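You operate a simulated robot arm through the tools that you are given. There is no shell and no other tool. Be economical: measure what you need, move in short steps, check, and stop when the job is done.

You run a simulated robot arm. Do the job below in one go: nothing can be reset, and whatever is moved stays where it is left.

TASK
Tip the yellow mug's pellets into the glue pot and set 160.
Fine: lid and mug back, nothing spilt.

The check looks at the end state, three seconds after you hand in, the way a careful person would. Anything else that was tipped, shoved, dropped, spilled or broken makes it a failure. A push-on lid holds only when it is set on centred and level and pressed home; a screw cap is set on level and turned clockwise until tight.

THE ROBOT
A 7-joint arm with a two-finger parallel gripper, fixed in place. Base frame: the origin is at the foot of the arm, x ahead of it, y to its left, z up. Lengths are in mm, angles in rad, forces in N, time in s.
With the tool pointing down near the work surface it reaches from about 240 to 680 mm from the base axis. Its first joint turns from -1.152 to 1.152 rad. Payload 2.4 kg.
Tool frame: the origin (TCP) lies between the finger pads and is the grasp point; the fingertips stand 30 mm ahead of it; z points along the fingers, y is the line along which they close. Largest opening 94 mm; finger width 28, thickness 10; the body of the gripper, 50 by 96 mm, starts 55 mm behind the TCP.
Orientation is that of the tool frame in the base frame, as a unit quaternion [w, x, y, z]. With the fingers straight down and closing along the base's y, the tool's x points along the base's -x, its y along +y and its z along -z.

THE INTERFACE
- The arm moves only by the tool step_arm. Its argument "commands" is one flat list of numbers, 7 for each row, row after row: the shift along the base's x, y, z in units of 150 mm (1.0 is 150 mm), then the turn, a rotation vector about the base's x, y, z in units of 60 degrees (1.0 is 60 degrees), then the finger opening in mm, from 0 to 94. In form: [tx, ty, tz, rx, ry, rz, claw, tx, ty, tz, rx, ry, rz, claw, ...]. A call has 1 to 20 rows; each row is the pose to reach, as a shift and turn from the pose commanded when the call began. A call with a number of a shift or a turn outside -1 to 1 is refused whole. A row lasts 0.2 s, in which the tool goes at most 50 mm and 0.15 rad; a call with a longer step from one row to the next is refused whole, and so is a gripper value outside its range. Where a pose cannot be reached the arm comes as near as it can. A force on the tool above 40 N (or 10 N above the force at the start of the call, whichever is more), or a blocked arm, ends the call early, and 0.2 s more pass. The fingers move at their own pace (about 153 mm/s each) and stop on an object; they squeeze with about 42 N. The grip force told is the motor's: it shows also when the fingers shut on nothing. Time passes only in rows, and 0.2 s behind the last, so rows that repeat a pose let the fingers close. It gives the time, the measured TCP pose, the force on the tool (base axes), the opening and the grip force at its end, in the units of the frame above (readings bear some noise).
- Cameras (640 x 400 px; columns grow to the right, rows downward): "scene" is fixed at [60.6, 478.2, 1445.4]; the picture's right is [-0.59, -0.81, 0.00], its down [-0.44, 0.32, -0.84] and it looks along [0.68, -0.50, -0.54] (base axes); focal length 328 px, centre (320, 200). "wrist" rides on the gripper at [-37, 0, -58] in the tool frame; the picture's right is [0.00, -1.00, 0.00], its down [0.97, 0.00, -0.24] and it looks along [0.24, 0.00, 0.97] (tool axes); focal length 218 px, centre (320, 200). There is no depth. A picture from a camera that has moved, and an enlarged one, comes with that camera's place and axes in the base frame and with its lens. The place of the scene camera against the robot may be out by one fixed shift of up to 18 mm in any direction.
- grab_frame(camera): a new picture of that camera. The clock stands still meanwhile.
- inspect(camera, box): a new picture of the part [left, top, right, bottom] of that camera's present view, enlarged. The clock stands still meanwhile.
- job_done(): hands the job in; it is judged then, once.

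Go step by step. Nothing tells you positions but the pictures and the camera data: compare them with the known pose of the tool, close in by small moves and look again before you grip or let go. The budget is 120 turns and 68 pictures, counting those below and the enlarged ones. Unless the task says otherwise, let go and move clear before handing in, and close with one line.

The tools are called after "Request:" by a JSON object that holds its "method" and its "body". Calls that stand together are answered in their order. step_arm: Moves the arm, as the interface text tells. Its arguments: {"type":"object","properties":{"commands":{"type":"array","items":{"type":"number"}}},"required":["commands"]} The other tools are called the same way: grab_frame (camera) takes a picture; inspect (camera, box) takes an enlarged picture of a part of a camera's view; job_done () hands the job in.

At the start:

```text
clock: 0.0
ee_pos: [292.6, 205.4, 1278.4]
tcp_rot: [0.0, 0.0, 1.0, 0.0]
contact_force: [0.2, -0.6, 0.8]
grip_width: 94.2
grasp_force: 0.1
```

scene: 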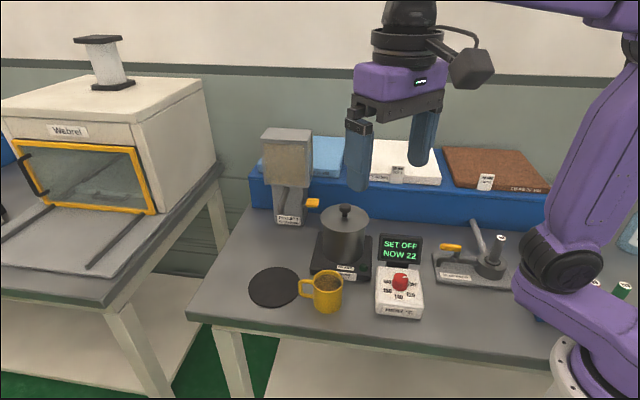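
wrist: 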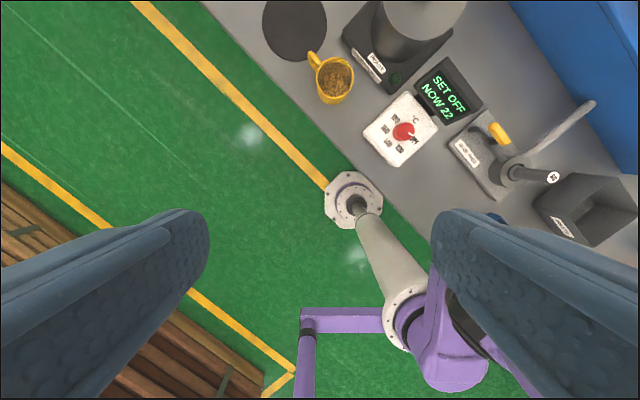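

I see the yellow mug with pellets, a lidded glue pot on a heater, a dial controller with a red knob (display "SET OFF NOW 22"), and a dark round mat. I'll look closer first.

Request:
{"method": "inspect", "body": {"camera": "scene", "box": [240, 190, 440, 330]}}

Request:
{"method": "inspect", "body": {"camera": "wrist", "box": [250, 0, 490, 170]}}

Request:
{"method": "inspect", "body": {"camera": "scene", "box": [360, 230, 440, 325]}}

```text
2.86 times, centred on (340, 260) of scene
camera zoom: at [60.6, 478.2, 1445.4], right [-0.59, -0.81, 0.0], down [-0.44, 0.32, -0.84], along [0.68, -0.5, -0.54], focal length 937 px, centre (263, 29)
```

zoom: 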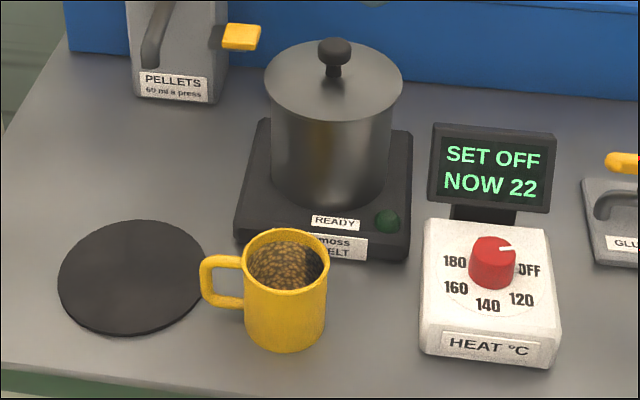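

```text
2.35 times, centred on (370, 85) of wrist
camera zoom: at [327.5, 206.2, 1335.7], right [0.0, -1.0, 0.0], down [-0.97, 0.0, 0.24], along [-0.24, 0.0, -0.97], focal length 514 px, centre (202, 471)
```

zoom: 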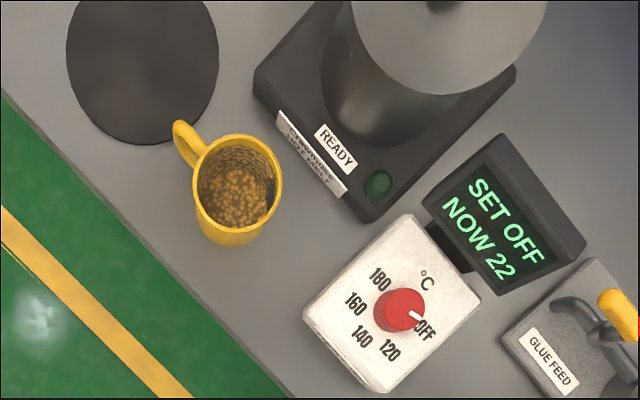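

```text
4.21 times, centred on (400, 278) of scene
camera zoom: at [60.6, 478.2, 1445.4], right [-0.59, -0.81, 0.0], down [-0.44, 0.32, -0.84], along [0.68, -0.5, -0.54], focal length 1381 px, centre (-17, -126)
```

zoom: 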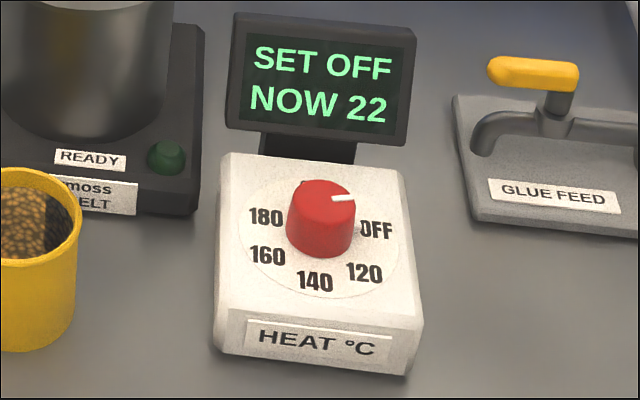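

The bench's front edge runs at about 45° to the base axes. I take the mug to be near (435,180), the pot near (515,70), the knob near (354,46) and the mat near (540,255). I'll go over the pot for a better look.

Request:
{"method": "step_arm", "body": {"commands": [0.25, -0.15, -0.1, 0, 0, 0, 94, 0.5, -0.3, -0.2, 0, 0, 0, 94, 0.75, -0.45, -0.3, 0, 0, 0, 94, 1, -0.6, -0.4, 0, 0, 0, 94]}}

Request:
{"method": "grab_frame", "body": {"camera": "wrist"}}

```text
clock: 1.0
ee_pos: [440.3, 119.2, 1218.8]
tcp_rot: [-0.001, 0.0, 1.0, -0.001]
contact_force: [-0.1, -0.6, -0.5]
grip_width: 93.9
grasp_force: 0.0
```

```text
62 pictures are left
camera wrist: at [477.6, 119.8, 1276.9], right [0.0, -1.0, 0.0], down [-0.97, 0.0, 0.24], along [-0.24, 0.0, -0.97], focal length 218 px, centre (320, 200)
```

wrist: 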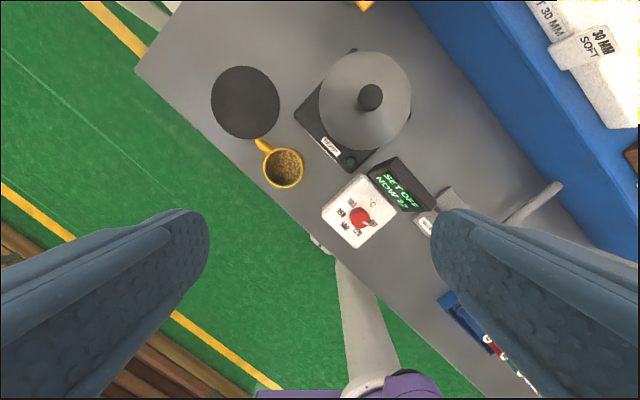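

The heights are lower than I guessed: mug rim at about z 914 and lid knob top at about 925. I'll go nearer to the pot.

Request:
{"method": "step_arm", "body": {"commands": [0.175, -0.12, -0.2, 0, 0, 0, 94, 0.35, -0.24, -0.4, 0, 0, 0, 94, 0.53, -0.36, -0.6, 0, 0, 0, 94, 0.7, -0.48, -0.85, 0, 0, 0, 94]}}

Request:
{"method": "grab_frame", "body": {"camera": "wrist"}}

```text
clock: 2.0
ee_pos: [547.4, 43.2, 1092.0]
tcp_rot: [0.001, 0.001, 1.0, 0.0]
contact_force: [-0.1, 0.4, 0.5]
grip_width: 94.0
grasp_force: 0.1
```

```text
61 pictures are left
camera wrist: at [583.2, 43.2, 1148.9], right [0.0, -1.0, 0.0], down [-0.97, 0.0, 0.24], along [-0.24, 0.0, -0.97], focal length 218 px, centre (320, 200)
```

wrist: 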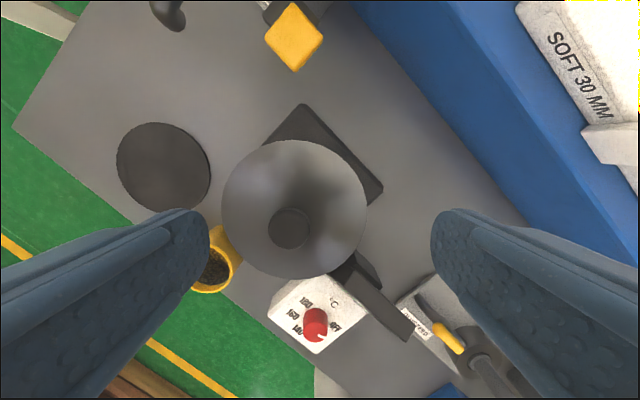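

The lid's knob top comes out at about (531,63,1012) by triangulation. I'll line up just above it and look again.

Request:
{"method": "step_arm", "body": {"commands": [-0.1, 0.13, -0.15, 0, 0, 0, 60, -0.11, 0.135, -0.2, 0, 0, 0, 60]}}

Request:
{"method": "grab_frame", "body": {"camera": "wrist"}}

Request:
{"method": "inspect", "body": {"camera": "scene", "box": [270, 130, 430, 290]}}

```text
clock: 2.6
ee_pos: [528.7, 62.3, 1061.5]
tcp_rot: [0.0, 0.0, 1.0, 0.0]
contact_force: [0.9, -0.5, 0.2]
grip_width: 60.3
grasp_force: 0.1
```

```text
60 pictures are left
camera wrist: at [566.5, 63.0, 1118.8], right [0.0, -1.0, 0.0], down [-0.97, 0.0, 0.24], along [-0.24, 0.0, -0.97], focal length 218 px, centre (320, 200)
```

wrist: 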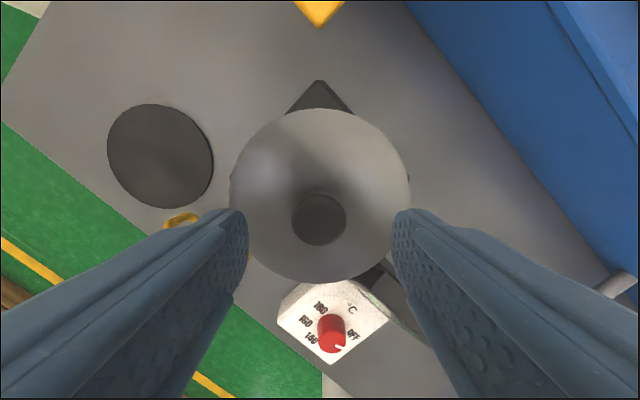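

```text
2.50 times, centred on (350, 210) of scene
camera zoom: at [60.6, 478.3, 1445.4], right [-0.59, -0.81, 0.0], down [-0.44, 0.32, -0.84], along [0.68, -0.5, -0.54], focal length 820 px, centre (245, 175)
```

zoom: 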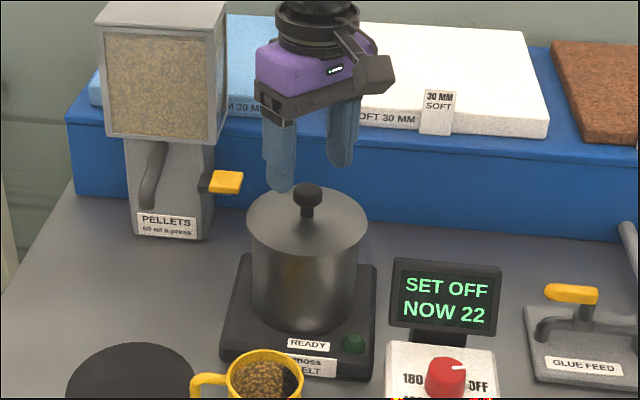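

The view agrees: knob at (531.5,63.5), top at about 1012, with about 30 mm of knob above the lid. I'll descend and grip it.

Request:
{"method": "step_arm", "body": {"commands": [0.01, 0.008, -0.15, 0, 0, 0, 60, 0.016, 0.008, -0.34, 0, 0, 0, 60, 0.016, 0.008, -0.34, 0, 0, 0, 20, 0.016, 0.008, -0.34, 0, 0, 0, 20]}}

Request:
{"method": "grab_frame", "body": {"camera": "wrist"}}

```text
clock: 3.4
ee_pos: [538.0, 66.7, 1016.5]
tcp_rot: [0.009, 0.0, 1.0, 0.002]
contact_force: [-1.4, 0.1, 4.4]
grip_width: 26.8
grasp_force: 6.2
stopped in row 3: the force on the tool passed its limit (the readings are from after the stop); the commanded pose is now the measured one
```

```text
58 pictures are left
camera wrist: at [573.3, 65.8, 1074.5], right [0.0, -1.0, 0.0], down [-0.97, 0.0, 0.22], along [-0.22, 0.0, -0.97], focal length 218 px, centre (320, 200)
```

wrist: 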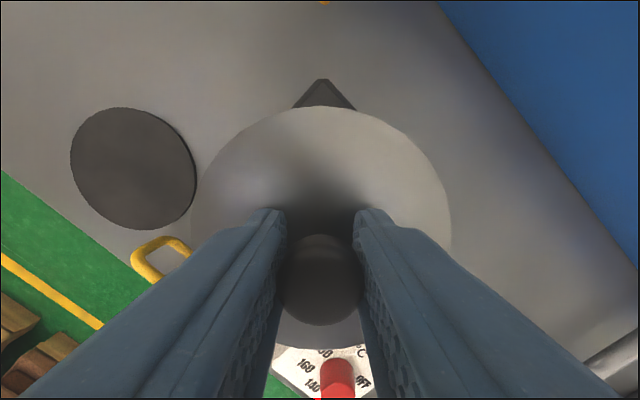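

The call stopped on force as the fingers closed on the knob, and the TCP is some 6 mm off. I'll check from the scene camera.

Request:
{"method": "inspect", "body": {"camera": "scene", "box": [290, 150, 410, 290]}}

Request:
{"method": "step_arm", "body": {"commands": [0, 0, 0, 0, 0, 0, 20]}}

```text
2.86 times, centred on (350, 220) of scene
camera zoom: at [60.5, 478.2, 1445.4], right [-0.59, -0.81, 0.0], down [-0.44, 0.32, -0.84], along [0.68, -0.5, -0.54], focal length 937 px, centre (234, 143)
```

zoom: 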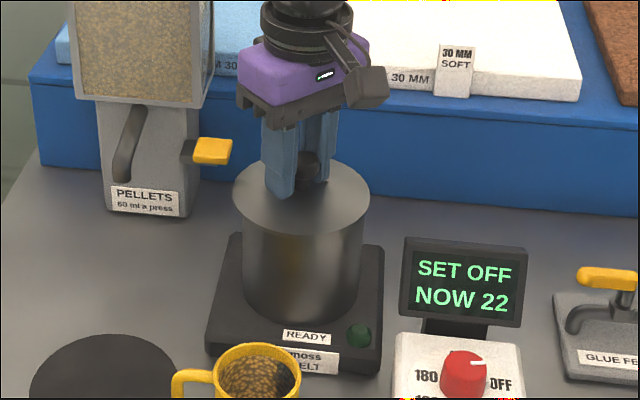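

```text
clock: 3.8
ee_pos: [538.7, 66.1, 1016.1]
tcp_rot: [0.009, 0.0, 1.0, 0.001]
contact_force: [0.4, -0.1, 6.4]
grip_width: 26.2
grasp_force: 41.7
```

The lid is gripped (26 mm, 42 N). The place to put it back is TCP (538.4,66.3,1016). I'll lift straight up.

Request:
{"method": "step_arm", "body": {"commands": [0, 0, 0.07, 0, 0, 0, 20, 0, 0, 0.14, 0, 0, 0, 20, 0, 0, 0.3, 0, 0, 0, 20, 0, 0, 0.5, 0, 0, 0, 20]}}

Request:
{"method": "grab_frame", "body": {"camera": "scene"}}

```text
clock: 4.8
ee_pos: [539.2, 62.4, 1093.5]
tcp_rot: [0.008, -0.001, 1.0, 0.001]
contact_force: [0.2, -0.2, -0.7]
grip_width: 25.7
grasp_force: 41.8
```

```text
56 pictures are left
```

scene: 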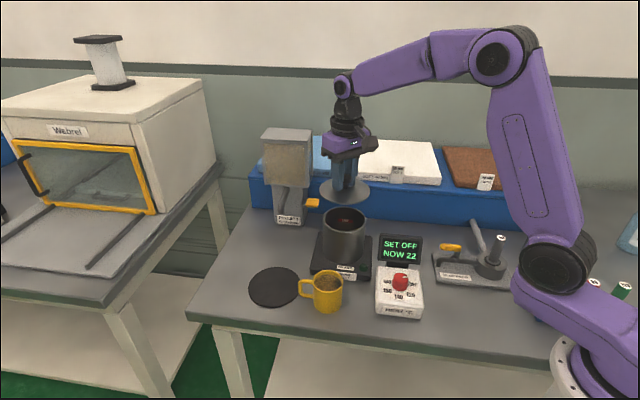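

The lid is off and the pot is open. I'll carry the lid over to the mat near (556,256).

Request:
{"method": "step_arm", "body": {"commands": [0, 0.25, 0, 0, 0, 0, 20, 0.05, 0.5, 0, 0, 0, 0, 20, 0.08, 0.75, 0, 0, 0, 0, 20, 0.1, 1, 0, 0, 0, 0, 20, 0.1, 1, 0, 0, 0, 0, 20]}}

Request:
{"method": "step_arm", "body": {"commands": [0.01, 0.2, -0.1, 0, 0, 0, 20, 0.02, 0.28, -0.3, 0, 0, 0, 20, 0.02, 0.28, -0.5, 0, 0, 0, 20, 0.02, 0.28, -0.6, 0, 0, 0, 20, 0.02, 0.28, -0.6, 0, 0, 0, 20]}}

Request:
{"method": "grab_frame", "body": {"camera": "scene"}}

Request:
{"method": "grab_frame", "body": {"camera": "wrist"}}

```text
clock: 6.0
ee_pos: [553.9, 216.3, 1093.1]
tcp_rot: [0.008, 0.0, 1.0, 0.001]
contact_force: [-0.5, 0.6, -1.0]
grip_width: 25.2
grasp_force: 42.7
```

```text
clock: 7.2
ee_pos: [557.1, 258.7, 1000.1]
tcp_rot: [0.007, 0.0, 1.0, 0.001]
contact_force: [-0.2, 0.0, -1.1]
grip_width: 25.4
grasp_force: 42.1
```

```text
55 pictures are left
```

scene: 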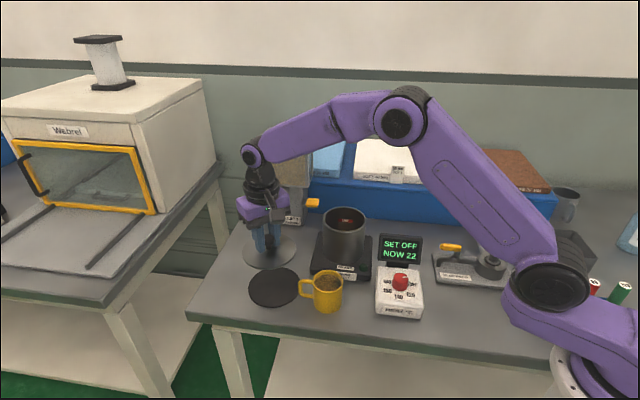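

```text
54 pictures are left
camera wrist: at [592.0, 257.6, 1058.6], right [0.0, -1.0, 0.0], down [-0.97, 0.0, 0.22], along [-0.22, 0.0, -0.97], focal length 218 px, centre (320, 200)
```

wrist: 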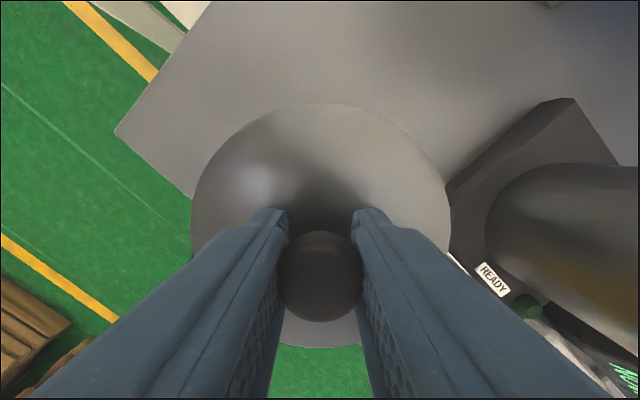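

The lid is above the mat. I'll lower it, slowly towards the end.

Request:
{"method": "step_arm", "body": {"commands": [0, 0, -0.2, 0, 0, 0, 20, 0, 0, -0.4, 0, 0, 0, 20, 0, 0, -0.5, 0, 0, 0, 20, 0, 0, -0.56, 0, 0, 0, 20, 0, 0, -0.6, 0, 0, 0, 20]}}

Request:
{"method": "inspect", "body": {"camera": "scene", "box": [220, 190, 360, 320]}}

```text
clock: 8.4
ee_pos: [554.0, 256.7, 912.1]
tcp_rot: [0.007, 0.0, 1.0, 0.001]
contact_force: [-0.9, 1.0, -1.1]
grip_width: 24.8
grasp_force: 41.9
```

```text
3.08 times, centred on (290, 255) of scene
camera zoom: at [60.6, 478.3, 1445.4], right [-0.59, -0.81, 0.0], down [-0.44, 0.32, -0.84], along [0.68, -0.5, -0.54], focal length 1009 px, centre (412, 31)
```

zoom: 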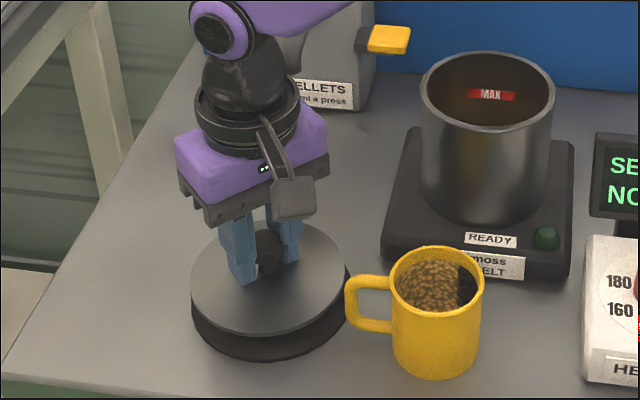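

There are about 20 mm to go. I'll lower in small steps until it touches.

Request:
{"method": "step_arm", "body": {"commands": [0, 0, -0.04, 0, 0, 0, 20, 0, 0, -0.07, 0, 0, 0, 20, 0, 0, -0.1, 0, 0, 0, 20, 0, 0, -0.1, 0, 0, 0, 20]}}

Request:
{"method": "inspect", "body": {"camera": "scene", "box": [220, 190, 360, 320]}}

```text
clock: 9.4
ee_pos: [554.6, 257.4, 896.5]
tcp_rot: [0.007, -0.001, 1.0, 0.001]
contact_force: [0.0, -0.2, -2.1]
grip_width: 25.5
grasp_force: 42.0
```

```text
3.08 times, centred on (290, 255) of scene
camera zoom: at [60.6, 478.3, 1445.4], right [-0.59, -0.81, 0.0], down [-0.44, 0.32, -0.84], along [0.68, -0.5, -0.54], focal length 1009 px, centre (412, 31)
```

zoom: 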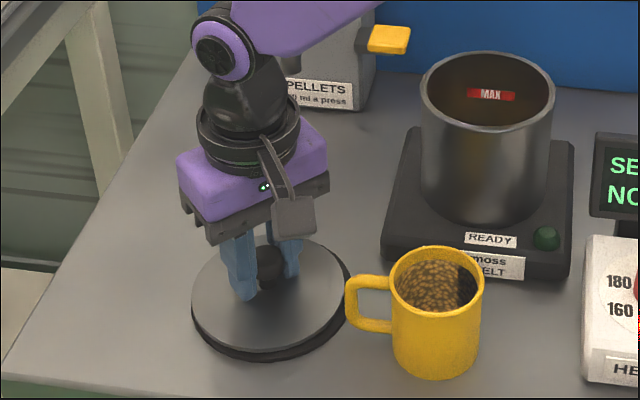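

Request:
{"method": "step_arm", "body": {"commands": [0, 0, -0.02, 0, 0, 0, 20, 0, 0, -0.04, 0, 0, 0, 20, 0, 0, -0.055, 0, 0, 0, 20, 0, 0, -0.055, 0, 0, 0, 20]}}

Request:
{"method": "inspect", "body": {"camera": "scene", "box": [250, 220, 350, 310]}}

```text
clock: 10.4
ee_pos: [556.4, 258.0, 890.2]
tcp_rot: [0.009, 0.001, 1.0, 0.001]
contact_force: [-3.4, -1.5, 6.5]
grip_width: 25.0
grasp_force: 42.4
stopped in row 4: the force on the tool passed its limit (the readings are from after the stop); the commanded pose is now the measured one
```

```text
4.44 times, centred on (300, 265) of scene
camera zoom: at [60.4, 478.2, 1445.5], right [-0.59, -0.81, 0.0], down [-0.44, 0.32, -0.84], along [0.68, -0.5, -0.54], focal length 1457 px, centre (409, -89)
```

zoom: 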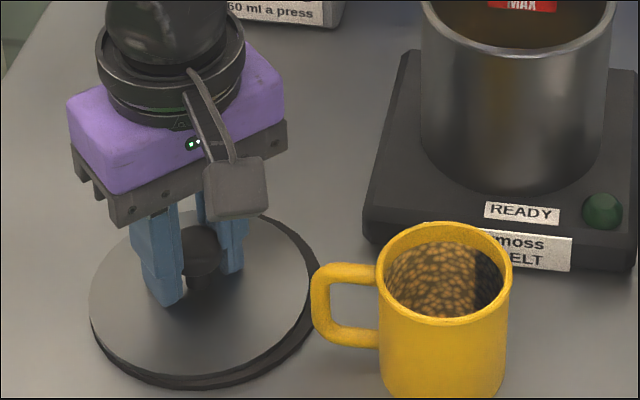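

The lid is resting on the mat with contact at TCP z 890. I'll release it, rise and go over the mug.

Request:
{"method": "step_arm", "body": {"commands": [0, 0, 0.01, 0, 0, 0, 60, 0, 0, 0.01, 0, 0, 0, 60, 0, 0, 0.3, 0, 0, 0, 60, 0, 0, 0.6, 0, 0, 0, 60, 0, 0, 0.9, 0, 0, 0, 60, 0, 0, 0.95, 0, 0, 0, 60]}}

Request:
{"method": "step_arm", "body": {"commands": [-0.25, -0.2, 0.0, 0, 0, 0, 90, -0.5, -0.35, 0, 0, 0, 0, 90, -0.7, -0.5, 0, 0, 0, 0, 90, -0.7, -0.5, 0, 0, 0, 0, 90]}}

Request:
{"method": "grab_frame", "body": {"camera": "wrist"}}

Request:
{"method": "grab_frame", "body": {"camera": "scene"}}

```text
clock: 11.8
ee_pos: [556.1, 258.8, 1031.0]
tcp_rot: [0.008, 0.0, 1.0, 0.001]
contact_force: [0.5, 0.1, -0.3]
grip_width: 59.7
grasp_force: 0.1
```

```text
clock: 12.8
ee_pos: [452.1, 184.1, 1033.1]
tcp_rot: [0.008, 0.0, 1.0, 0.001]
contact_force: [0.1, -0.5, 0.4]
grip_width: 90.0
grasp_force: 0.0
```

```text
50 pictures are left
camera wrist: at [487.5, 184.2, 1090.6], right [0.0, -1.0, 0.0], down [-0.97, 0.0, 0.22], along [-0.22, 0.0, -0.97], focal length 218 px, centre (320, 200)
```

wrist: 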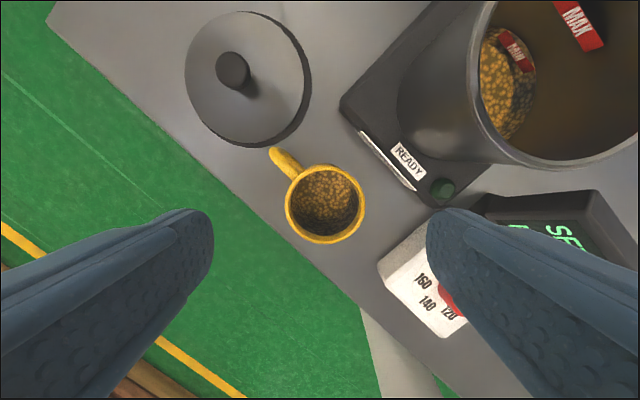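

```text
49 pictures are left
```

scene: 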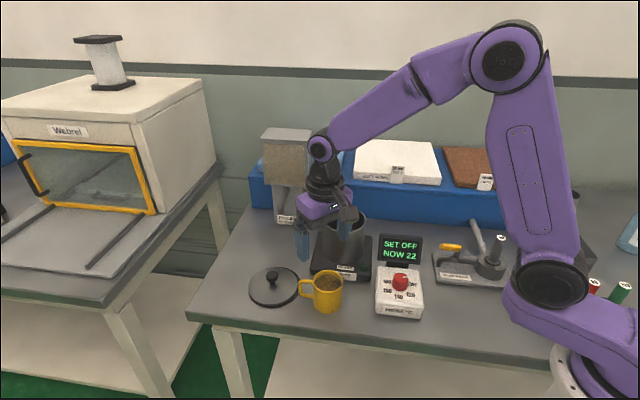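

The mug rim is centred at (444.5,180,920), about 66 mm across, with its handle pointing along azimuth 45°. I'll yaw 45° and lean the tool 35° over the handle, staying high above the mug.

Request:
{"method": "step_arm", "body": {"commands": [-0.01, 0, 0.05, -0.029, 0.071, 0.091, 90, -0.02, -0.01, 0.05, -0.059, 0.142, 0.181, 90, -0.03, -0.02, 0.05, -0.088, 0.213, 0.272, 90, -0.05, -0.027, 0.05, -0.118, 0.284, 0.363, 90, -0.05, -0.027, 0.05, -0.147, 0.354, 0.453, 90, -0.05, -0.027, 0.05, -0.176, 0.425, 0.544, 90, -0.05, -0.027, 0.05, -0.206, 0.496, 0.634, 90, -0.05, -0.027, 0.05, -0.235, 0.567, 0.725, 90, -0.05, -0.027, 0.05, -0.235, 0.567, 0.725, 90]}}

Request:
{"method": "grab_frame", "body": {"camera": "wrist"}}

Request:
{"method": "grab_frame", "body": {"camera": "scene"}}

```text
clock: 14.8
ee_pos: [444.6, 178.3, 1040.5]
tcp_rot: [-0.279, -0.366, 0.881, -0.115]
contact_force: [-0.1, -0.1, 0.2]
grip_width: 90.3
grasp_force: 0.0
```

```text
48 pictures are left
camera wrist: at [488.6, 224.1, 1066.4], right [0.71, -0.71, 0.0], down [-0.46, -0.47, 0.75], along [-0.53, -0.53, -0.66], focal length 218 px, centre (320, 200)
```

wrist: 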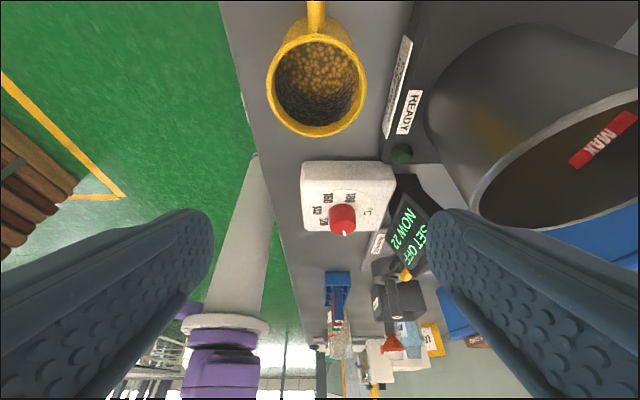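

```text
47 pictures are left
```

scene: 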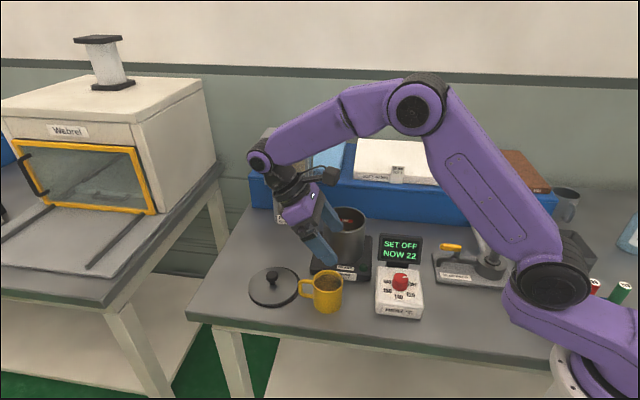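

The pose is reachable and lined up with the handle. I'll descend partway and check.

Request:
{"method": "step_arm", "body": {"commands": [0.005, 0.014, -0.25, 0, 0, 0, 90, 0.01, 0.028, -0.5, 0, 0, 0, 90, 0.01, 0.028, -0.64, 0, 0, 0, 90, 0.01, 0.028, -0.64, 0, 0, 0, 90]}}

Request:
{"method": "inspect", "body": {"camera": "scene", "box": [240, 180, 400, 320]}}

Request:
{"method": "grab_frame", "body": {"camera": "wrist"}}

```text
clock: 15.8
ee_pos: [446.7, 183.9, 945.6]
tcp_rot: [-0.277, -0.365, 0.881, -0.115]
contact_force: [0.7, 0.8, -0.3]
grip_width: 90.1
grasp_force: 0.0
```

```text
2.86 times, centred on (320, 250) of scene
camera zoom: at [60.6, 478.3, 1445.4], right [-0.59, -0.81, 0.0], down [-0.44, 0.32, -0.84], along [0.68, -0.5, -0.54], focal length 937 px, centre (320, 57)
```

zoom: 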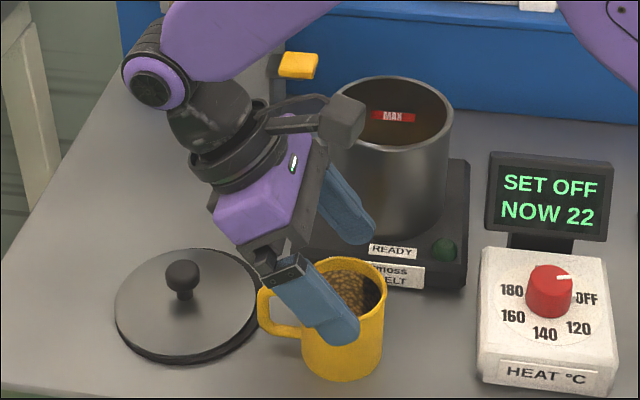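

```text
45 pictures are left
camera wrist: at [491.5, 228.1, 970.4], right [0.71, -0.71, 0.0], down [-0.47, -0.46, 0.75], along [-0.53, -0.53, -0.66], focal length 218 px, centre (320, 200)
```

wrist: 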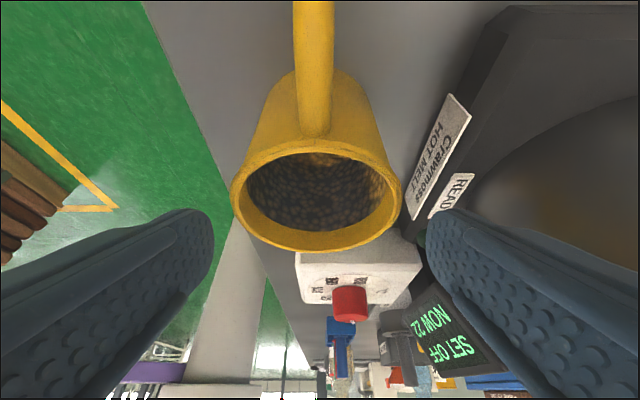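

The mug is centred between the fingers, with rim at about z 914. I'll go down to TCP z≈892 and close.

Request:
{"method": "step_arm", "body": {"commands": [0, 0, -0.15, 0, 0, 0, 90, 0, 0, -0.28, 0, 0, 0, 90, 0, 0, -0.355, 0, 0, 0, 90, 0, 0, -0.355, 0, 0, 0, 90]}}

Request:
{"method": "inspect", "body": {"camera": "scene", "box": [240, 180, 400, 320]}}

Request:
{"method": "grab_frame", "body": {"camera": "wrist"}}

```text
clock: 16.8
ee_pos: [445.5, 185.1, 892.0]
tcp_rot: [-0.277, -0.365, 0.882, -0.115]
contact_force: [0.0, 0.7, 0.0]
grip_width: 90.2
grasp_force: 0.1
```

```text
2.86 times, centred on (320, 250) of scene
camera zoom: at [60.6, 478.2, 1445.4], right [-0.59, -0.81, 0.0], down [-0.44, 0.32, -0.84], along [0.68, -0.5, -0.54], focal length 937 px, centre (320, 57)
```

zoom: 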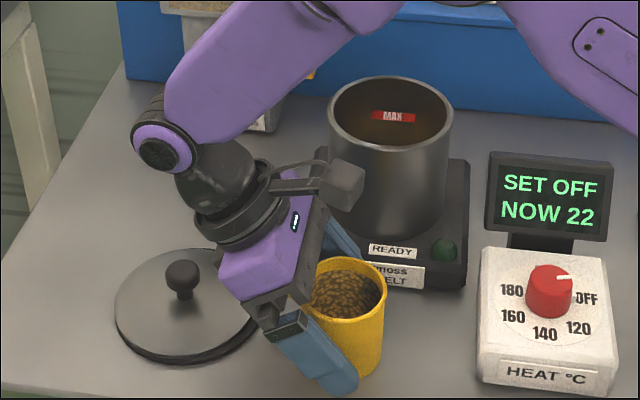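

```text
43 pictures are left
camera wrist: at [489.9, 228.6, 917.8], right [0.71, -0.71, 0.0], down [-0.47, -0.46, 0.75], along [-0.53, -0.53, -0.66], focal length 218 px, centre (320, 200)
```

wrist: 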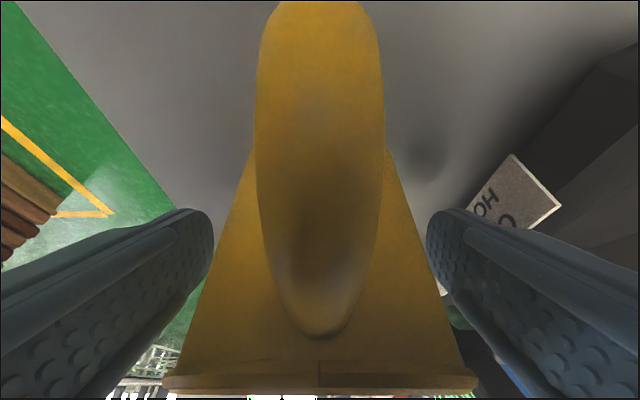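

It's in place with no contact. I'll close the fingers.

Request:
{"method": "step_arm", "body": {"commands": [0, 0, 0, 0, 0, 0, 55, 0, 0, 0, 0, 0, 0, 55, 0, 0, 0, 0, 0, 0, 55]}}

Request:
{"method": "inspect", "body": {"camera": "scene", "box": [240, 180, 400, 320]}}

```text
clock: 17.6
ee_pos: [444.5, 183.4, 892.2]
tcp_rot: [-0.278, -0.365, 0.881, -0.115]
contact_force: [0.4, 0.2, -0.1]
grip_width: 67.1
grasp_force: 42.3
```

```text
2.86 times, centred on (320, 250) of scene
camera zoom: at [60.6, 478.3, 1445.4], right [-0.59, -0.81, 0.0], down [-0.44, 0.32, -0.84], along [0.68, -0.5, -0.54], focal length 937 px, centre (320, 57)
```

zoom: 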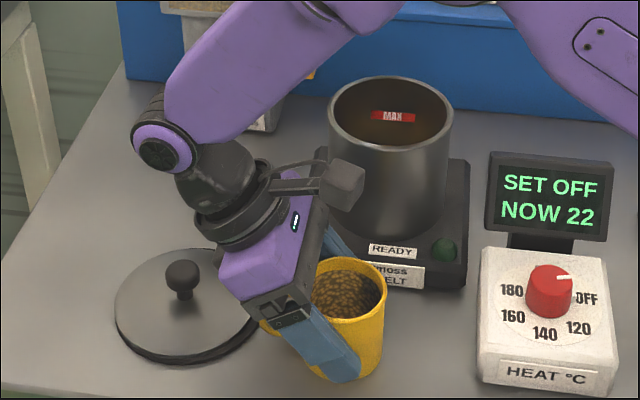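

The mug is gripped at 67 mm. Its return pose is TCP (445,184,892). I'll lift straight up.

Request:
{"method": "step_arm", "body": {"commands": [0, 0, 0.06, 0, 0, 0, 55, 0, 0, 0.2, 0, 0, 0, 55, 0, 0, 0.4, 0, 0, 0, 55, 0, 0, 0.6, 0, 0, 0, 55, 0, 0, 0.8, 0, 0, 0, 55, 0, 0, 0.95, 0, 0, 0, 55, 0, 0, 1, 0, 0, 0, 55, 0, 0, 1, 0, 0, 0, 55]}}

Request:
{"method": "grab_frame", "body": {"camera": "scene"}}

```text
clock: 19.4
ee_pos: [446.4, 186.0, 1042.5]
tcp_rot: [-0.278, -0.364, 0.882, -0.115]
contact_force: [-0.3, -1.2, -1.5]
grip_width: 66.9
grasp_force: 41.4
```

```text
41 pictures are left
```

scene: 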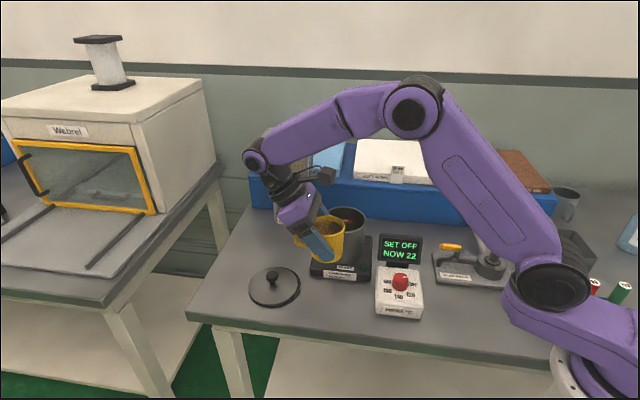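

The mug is up and light. I'll carry it to the handle side of the pot, near TCP (553,85,1070), so that the lip ends over the opening.

Request:
{"method": "step_arm", "body": {"commands": [0.03, -0.03, 0.12, 0, 0, 0, 55, 0.12, -0.12, 0.187, 0, 0, 0, 55, 0.24, -0.24, 0.187, 0, 0, 0, 55, 0.38, -0.37, 0.187, 0, 0, 0, 55, 0.52, -0.49, 0.187, 0, 0, 0, 55, 0.64, -0.6, 0.187, 0, 0, 0, 55, 0.7, -0.66, 0.187, 0, 0, 0, 55, 0.71, -0.67, 0.187, 0, 0, 0, 55]}}

Request:
{"method": "grab_frame", "body": {"camera": "wrist"}}

Request:
{"method": "inspect", "body": {"camera": "scene", "box": [240, 130, 420, 300]}}

```text
clock: 21.2
ee_pos: [550.4, 82.4, 1068.3]
tcp_rot: [-0.278, -0.365, 0.881, -0.115]
contact_force: [0.1, -0.6, -1.0]
grip_width: 67.0
grasp_force: 42.0
```

```text
40 pictures are left
camera wrist: at [596.2, 128.5, 1094.5], right [0.71, -0.71, 0.0], down [-0.47, -0.46, 0.75], along [-0.53, -0.53, -0.66], focal length 218 px, centre (320, 200)
```

wrist: 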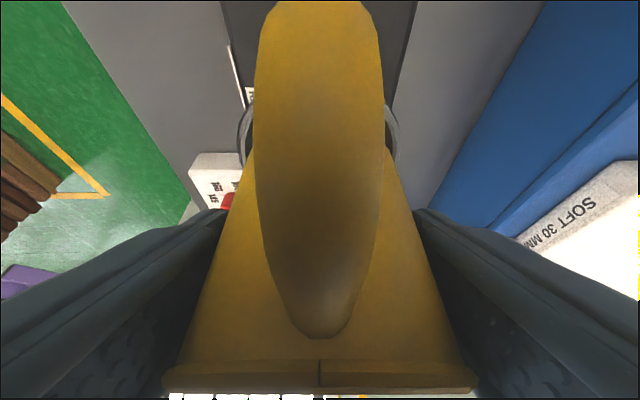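

```text
2.35 times, centred on (330, 215) of scene
camera zoom: at [60.6, 478.2, 1445.4], right [-0.59, -0.81, 0.0], down [-0.44, 0.32, -0.84], along [0.68, -0.5, -0.54], focal length 772 px, centre (296, 165)
```

zoom: 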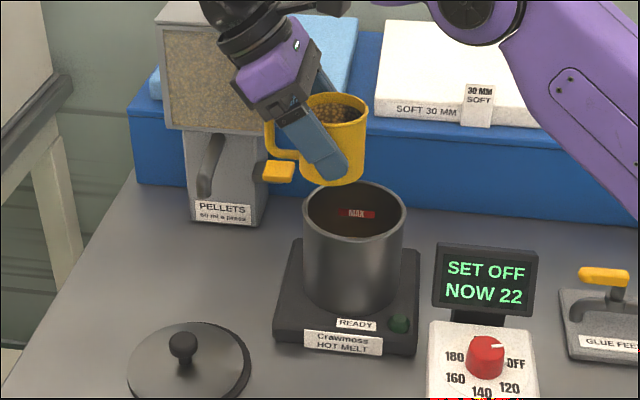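

Everything lines up with the camera model, and the pot is centred under the pour line. I'll start tipping.

Request:
{"method": "step_arm", "body": {"commands": [0, 0, 0, 0.0825, -0.0825, 0, 55, 0, 0, 0, 0.165, -0.165, 0, 55, 0, 0, -0.01, 0.2475, -0.2475, 0, 55, 0, 0, -0.02, 0.33, -0.33, 0, 55, 0, 0, -0.03, 0.4125, -0.4125, 0, 55, 0, 0, -0.04, 0.495, -0.495, 0, 55, 0, 0, -0.04, 0.495, -0.495, 0, 55]}}

Request:
{"method": "inspect", "body": {"camera": "scene", "box": [240, 130, 420, 300]}}

```text
clock: 22.8
ee_pos: [550.7, 81.5, 1062.7]
tcp_rot: [0.056, -0.382, 0.922, 0.024]
contact_force: [0.0, -0.1, -1.5]
grip_width: 66.9
grasp_force: 42.5
```

```text
2.35 times, centred on (330, 215) of scene
camera zoom: at [60.6, 478.2, 1445.4], right [-0.59, -0.81, 0.0], down [-0.44, 0.32, -0.84], along [0.68, -0.5, -0.54], focal length 772 px, centre (296, 165)
```

zoom: 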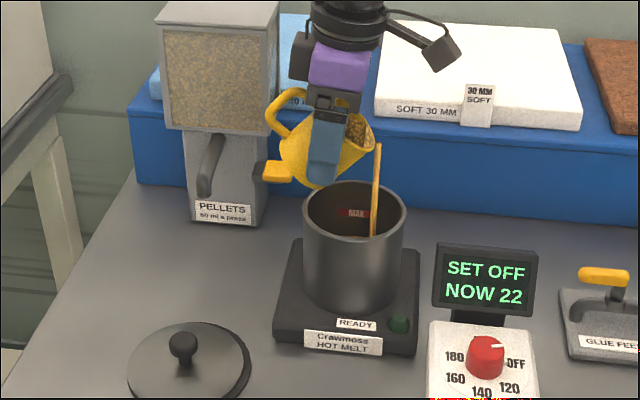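

It's pouring cleanly into the pot. I'll keep tipping slowly and lower a little.

Request:
{"method": "step_arm", "body": {"commands": [0.03, 0.03, 0, 0, 0, 0, 55, 0.03, 0.03, 0, 0.04, -0.04, 0, 55, 0.03, 0.03, 0, 0.08, -0.08, 0, 55, 0.03, 0.03, 0, 0.12, -0.12, 0, 55, 0.03, 0.03, 0, 0.16, -0.16, 0, 55, 0.03, 0.03, 0, 0.2, -0.2, 0, 55, 0.03, 0.03, 0, 0.24, -0.24, 0, 55, 0.03, 0.03, 0, 0.28, -0.28, 0, 55, 0.03, 0.03, 0, 0.32, -0.32, 0, 55, 0.03, 0.03, 0, 0.32, -0.32, 0, 55]}}

Request:
{"method": "inspect", "body": {"camera": "scene", "box": [240, 130, 420, 300]}}

```text
clock: 25.0
ee_pos: [557.7, 86.5, 1063.8]
tcp_rot: [0.271, -0.366, 0.883, 0.113]
contact_force: [-0.2, -0.2, -0.9]
grip_width: 66.9
grasp_force: 42.0
```

```text
2.35 times, centred on (330, 215) of scene
camera zoom: at [60.6, 478.2, 1445.4], right [-0.59, -0.81, 0.0], down [-0.44, 0.32, -0.84], along [0.68, -0.5, -0.54], focal length 772 px, centre (296, 165)
```

zoom: 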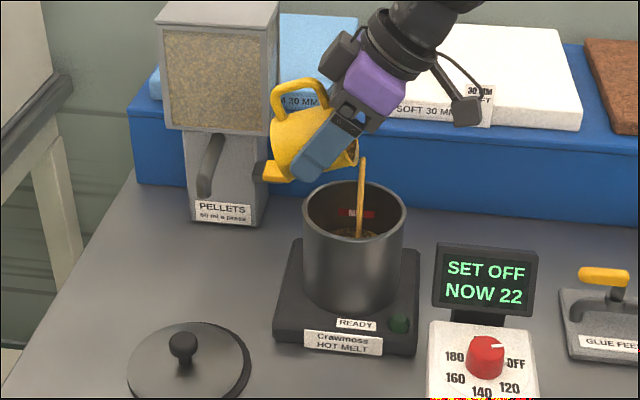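

The stream falls at the pot's centre. I'll continue to about 117°, shifting so the lip stays over the middle.

Request:
{"method": "step_arm", "body": {"commands": [0, 0, 0, 0.04, -0.04, 0, 55, 0, 0, 0, 0.09, -0.09, 0, 55, 0, 0, 0, 0.14, -0.14, 0, 55, -0.01, -0.01, 0, 0.19, -0.19, 0, 55, -0.02, -0.02, 0, 0.24, -0.24, 0, 55, -0.03, -0.03, 0, 0.3, -0.3, 0, 55, -0.04, -0.04, 0, 0.36, -0.36, 0, 55, -0.05, -0.05, 0, 0.42, -0.42, 0, 55, -0.06, -0.06, 0, 0.48, -0.48, 0, 55, -0.07, -0.07, 0, 0.54, -0.54, 0, 55, -0.07, -0.07, 0, 0.57, -0.57, 0, 55, -0.07, -0.07, 0, 0.57, -0.57, 0, 55]}}

Request:
{"method": "inspect", "body": {"camera": "scene", "box": [240, 130, 420, 300]}}

Request:
{"method": "grab_frame", "body": {"camera": "wrist"}}

```text
clock: 27.6
ee_pos: [547.0, 76.3, 1063.5]
tcp_rot: [0.61, -0.287, 0.693, 0.253]
contact_force: [-0.4, -0.7, -1.1]
grip_width: 67.2
grasp_force: 41.7
```

```text
2.35 times, centred on (330, 215) of scene
camera zoom: at [60.6, 478.2, 1445.4], right [-0.59, -0.81, 0.0], down [-0.44, 0.32, -0.84], along [0.68, -0.5, -0.54], focal length 772 px, centre (296, 165)
```

zoom: 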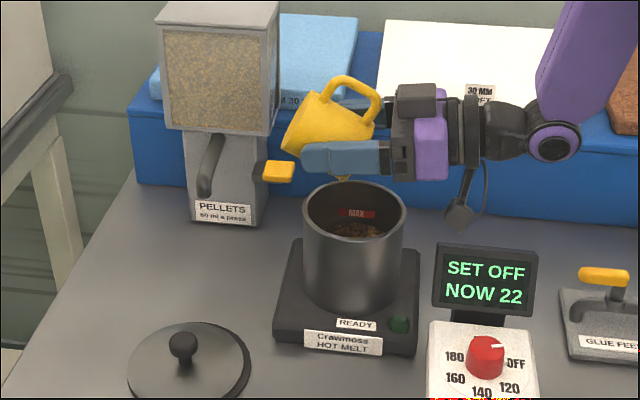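

```text
35 pictures are left
camera wrist: at [508.1, 39.2, 1107.1], right [0.71, -0.71, 0.0], down [-0.26, -0.26, -0.93], along [0.66, 0.66, -0.36], focal length 218 px, centre (320, 200)
```

wrist: 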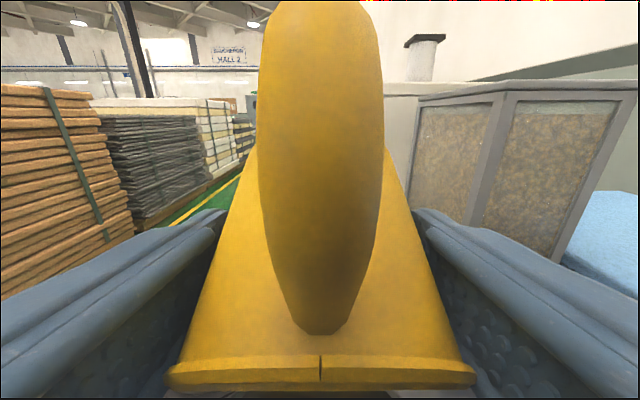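

The mug is nearly or fully empty. I'll raise a bit and tip to about 135° to get the last of it out, keeping the gripper's side block clear of the rim.

Request:
{"method": "step_arm", "body": {"commands": [-0.01, -0.01, 0.08, 0, 0, 0, 55, -0.02, -0.02, 0.16, 0.04, -0.04, 0, 55, -0.04, -0.04, 0.24, 0.09, -0.09, 0, 55, -0.04, -0.04, 0.27, 0.14, -0.14, 0, 55, -0.04, -0.04, 0.27, 0.18, -0.18, 0, 55, -0.04, -0.04, 0.27, 0.2, -0.2, 0, 55, -0.04, -0.04, 0.27, 0.2, -0.2, 0, 55, -0.04, -0.04, 0.27, 0.2, -0.2, 0, 55, -0.04, -0.04, 0.27, 0.2, -0.2, 0, 55]}}

Request:
{"method": "inspect", "body": {"camera": "scene", "box": [240, 130, 420, 300]}}

```text
clock: 29.6
ee_pos: [540.1, 70.7, 1103.6]
tcp_rot: [0.705, -0.247, 0.597, 0.292]
contact_force: [-0.1, 0.6, 0.2]
grip_width: 67.0
grasp_force: 41.7
```

```text
2.35 times, centred on (330, 215) of scene
camera zoom: at [60.6, 478.2, 1445.4], right [-0.59, -0.81, 0.0], down [-0.44, 0.32, -0.84], along [0.68, -0.5, -0.54], focal length 772 px, centre (296, 165)
```

zoom: 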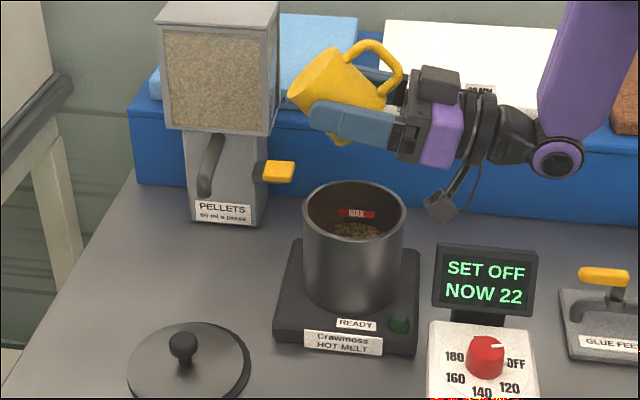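

The mug is empty and the pellets are all in the pot, below MAX. I'll rotate the mug upright again.

Request:
{"method": "step_arm", "body": {"commands": [0.01, 0.01, 0, -0.09, 0.09, 0, 55, 0.02, 0.02, 0, -0.18, 0.18, 0, 55, 0.03, 0.03, 0, -0.27, 0.27, 0, 55, 0.04, 0.04, 0, -0.36, 0.36, 0, 55, 0.05, 0.05, 0, -0.45, 0.45, 0, 55, 0.06, 0.06, 0, -0.54, 0.54, 0, 55, 0.07, 0.07, 0, -0.63, 0.63, 0, 55, 0.07, 0.07, 0, -0.72, 0.72, 0, 55, 0.07, 0.07, 0, -0.81, 0.81, 0, 55, 0.07, 0.07, 0, -0.9, 0.9, 0, 55]}}

Request:
{"method": "step_arm", "body": {"commands": [0, 0, 0, -0.09, 0.09, 0, 55, 0, 0, 0, -0.18, 0.18, 0, 55, 0, 0, 0, -0.27, 0.27, 0, 55, 0, 0, 0, -0.36, 0.36, 0, 55, 0, 0, 0, -0.45, 0.45, 0, 55, 0, 0, 0, -0.54, 0.54, 0, 55, 0, 0, 0, -0.63, 0.63, 0, 55, 0, 0, 0, -0.685, 0.685, 0, 55, 0, 0, 0, -0.685, 0.685, 0, 55]}}

Request:
{"method": "inspect", "body": {"camera": "scene", "box": [240, 110, 420, 280]}}

```text
clock: 31.8
ee_pos: [550.9, 81.3, 1103.3]
tcp_rot: [0.185, -0.375, 0.905, 0.076]
contact_force: [-0.9, 0.1, 0.4]
grip_width: 66.6
grasp_force: 42.3
```

```text
clock: 33.8
ee_pos: [550.9, 81.4, 1103.6]
tcp_rot: [-0.279, -0.365, 0.881, -0.115]
contact_force: [-0.5, 0.8, -0.1]
grip_width: 66.8
grasp_force: 41.6
```

```text
2.35 times, centred on (330, 195) of scene
camera zoom: at [60.6, 478.3, 1445.4], right [-0.59, -0.81, 0.0], down [-0.44, 0.32, -0.84], along [0.68, -0.5, -0.54], focal length 772 px, centre (296, 212)
```

zoom: 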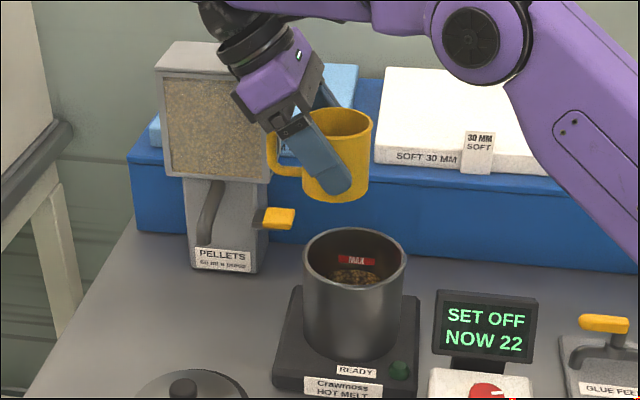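

The mug is upright and empty. I'll carry it back over its original place.

Request:
{"method": "step_arm", "body": {"commands": [-0.15, 0.14, 0, 0, 0, 0, 55, -0.35, 0.34, 0, 0, 0, 0, 55, -0.55, 0.53, -0.1, 0, 0, 0, 55, -0.706, 0.684, -0.3, 0, 0, 0, 55, -0.706, 0.684, -0.6, 0, 0, 0, 55, -0.706, 0.684, -0.85, 0, 0, 0, 55, -0.706, 0.684, -1, 0, 0, 0, 55, -0.706, 0.684, -1, 0, 0, 0, 55]}}

Request:
{"method": "inspect", "body": {"camera": "scene", "box": [240, 180, 400, 320]}}

```text
clock: 35.6
ee_pos: [443.3, 186.0, 952.7]
tcp_rot: [-0.277, -0.365, 0.881, -0.115]
contact_force: [0.3, -0.3, -0.7]
grip_width: 66.6
grasp_force: 41.7
```

```text
2.86 times, centred on (320, 250) of scene
camera zoom: at [60.6, 478.3, 1445.4], right [-0.59, -0.81, 0.0], down [-0.44, 0.32, -0.84], along [0.68, -0.5, -0.54], focal length 937 px, centre (320, 57)
```

zoom: 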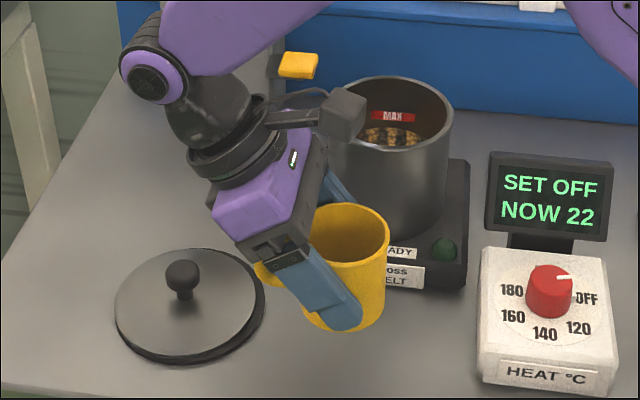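

I'll lower it to the table, slowing near 892.

Request:
{"method": "step_arm", "body": {"commands": [0.005, -0.01, -0.2, 0, 0, 0, 55, 0.005, -0.01, -0.32, 0, 0, 0, 55, 0.005, -0.01, -0.36, 0, 0, 0, 55, 0.005, -0.01, -0.385, 0, 0, 0, 55, 0.005, -0.01, -0.4, 0, 0, 0, 55, 0.005, -0.01, -0.4, 0, 0, 0, 55]}}

Request:
{"method": "inspect", "body": {"camera": "scene", "box": [240, 180, 400, 320]}}

```text
clock: 37.0
ee_pos: [445.3, 181.7, 894.0]
tcp_rot: [-0.278, -0.364, 0.882, -0.114]
contact_force: [0.3, -0.4, 0.0]
grip_width: 66.9
grasp_force: 41.9
```

```text
2.86 times, centred on (320, 250) of scene
camera zoom: at [60.6, 478.3, 1445.4], right [-0.59, -0.81, 0.0], down [-0.44, 0.32, -0.84], along [0.68, -0.5, -0.54], focal length 937 px, centre (320, 57)
```

zoom: 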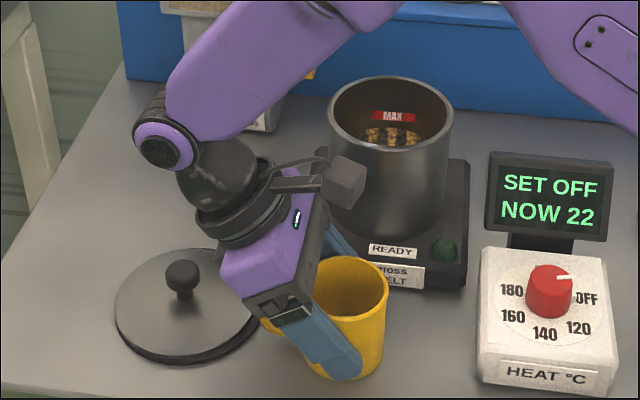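

Request:
{"method": "step_arm", "body": {"commands": [0, 0.005, -0.007, 0, 0, 0, 55, 0, 0.008, -0.014, 0, 0, 0, 55, 0, 0.008, -0.02, 0, 0, 0, 55]}}

```text
clock: 37.8
ee_pos: [445.4, 183.3, 892.4]
tcp_rot: [-0.279, -0.364, 0.881, -0.115]
contact_force: [-3.5, -3.9, 33.0]
grip_width: 67.1
grasp_force: 41.6
```

The mug touches down (33 N, so it is firmly seated). I'll ease up, release, and check before withdrawing.

Request:
{"method": "step_arm", "body": {"commands": [0, 0, 0.01, 0, 0, 0, 55, 0, 0, 0.01, 0, 0, 0, 76, 0, 0, 0.01, 0, 0, 0, 90, 0, 0, 0.01, 0, 0, 0, 90]}}

Request:
{"method": "inspect", "body": {"camera": "scene", "box": [240, 180, 400, 320]}}

Request:
{"method": "grab_frame", "body": {"camera": "wrist"}}

```text
clock: 38.8
ee_pos: [445.2, 184.5, 892.5]
tcp_rot: [-0.278, -0.365, 0.881, -0.115]
contact_force: [-0.2, 0.6, -0.7]
grip_width: 90.0
grasp_force: 0.1
```

```text
2.86 times, centred on (320, 250) of scene
camera zoom: at [60.6, 478.2, 1445.4], right [-0.59, -0.81, 0.0], down [-0.44, 0.32, -0.84], along [0.68, -0.5, -0.54], focal length 937 px, centre (320, 57)
```

zoom: 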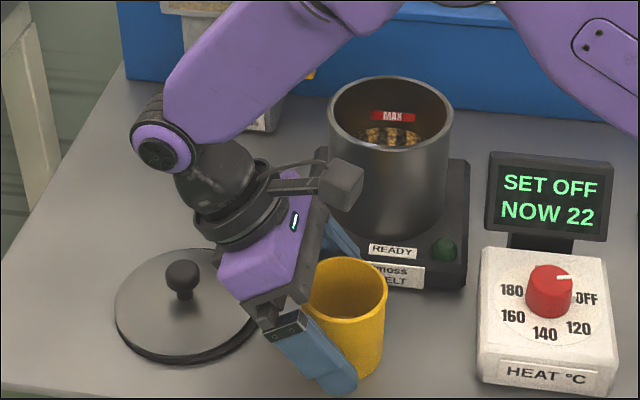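

```text
29 pictures are left
camera wrist: at [490.2, 229.0, 917.9], right [0.71, -0.71, 0.0], down [-0.47, -0.46, 0.75], along [-0.53, -0.53, -0.66], focal length 218 px, centre (320, 200)
```

wrist: 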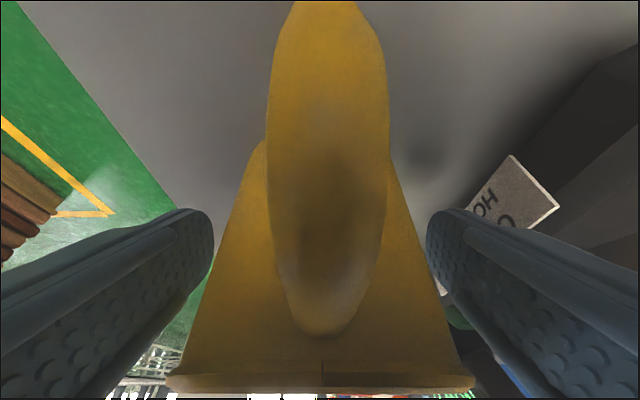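

The mug is standing where it was. I'll rise, straighten the tool and head for the lid.

Request:
{"method": "step_arm", "body": {"commands": [0, 0, 0.15, 0, 0, 0, 90, 0, 0, 0.4, 0, 0, 0, 90, 0, 0, 0.7, 0, 0, 0, 90, 0, 0, 0.98, 0, 0, 0, 90, 0, 0, 0.98, 0, 0, 0, 90]}}

Request:
{"method": "step_arm", "body": {"commands": [0.07, 0.06, 0, 0.0286, -0.069, -0.0908, 80, 0.14, 0.12, 0, 0.057, -0.138, -0.1816, 70, 0.21, 0.18, 0, 0.086, -0.207, -0.2723, 60, 0.28, 0.24, 0, 0.1145, -0.276, -0.363, 60, 0.36, 0.3, 0, 0.143, -0.345, -0.454, 60, 0.46, 0.36, 0, 0.172, -0.4145, -0.5447, 60, 0.58, 0.42, 0, 0.2, -0.4836, -0.6354, 60, 0.7, 0.49, 0, 0.229, -0.5527, -0.7262, 60, 0.7, 0.49, 0, 0.229, -0.5527, -0.7262, 60]}}

Request:
{"method": "grab_frame", "body": {"camera": "wrist"}}

```text
clock: 40.0
ee_pos: [443.0, 183.1, 1039.1]
tcp_rot: [-0.278, -0.365, 0.881, -0.115]
contact_force: [0.4, 0.5, 0.0]
grip_width: 90.1
grasp_force: 0.1
```

```text
clock: 42.0
ee_pos: [549.6, 257.0, 1039.8]
tcp_rot: [0.001, 0.001, 1.0, 0.001]
contact_force: [-0.2, 0.0, -0.3]
grip_width: 60.0
grasp_force: 0.0
```

```text
28 pictures are left
camera wrist: at [587.1, 256.5, 1097.4], right [0.0, -1.0, 0.0], down [-0.97, 0.0, 0.24], along [-0.24, 0.0, -0.97], focal length 218 px, centre (320, 200)
```

wrist: 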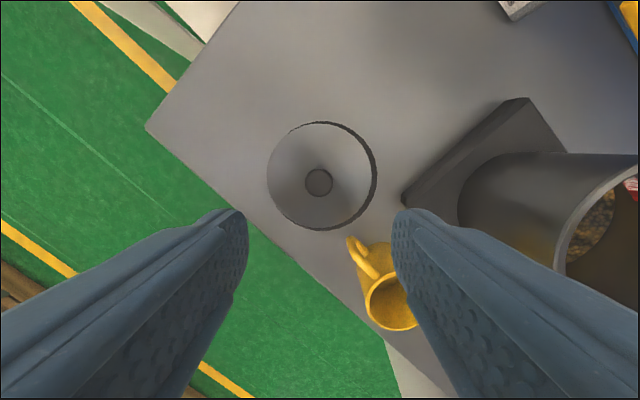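

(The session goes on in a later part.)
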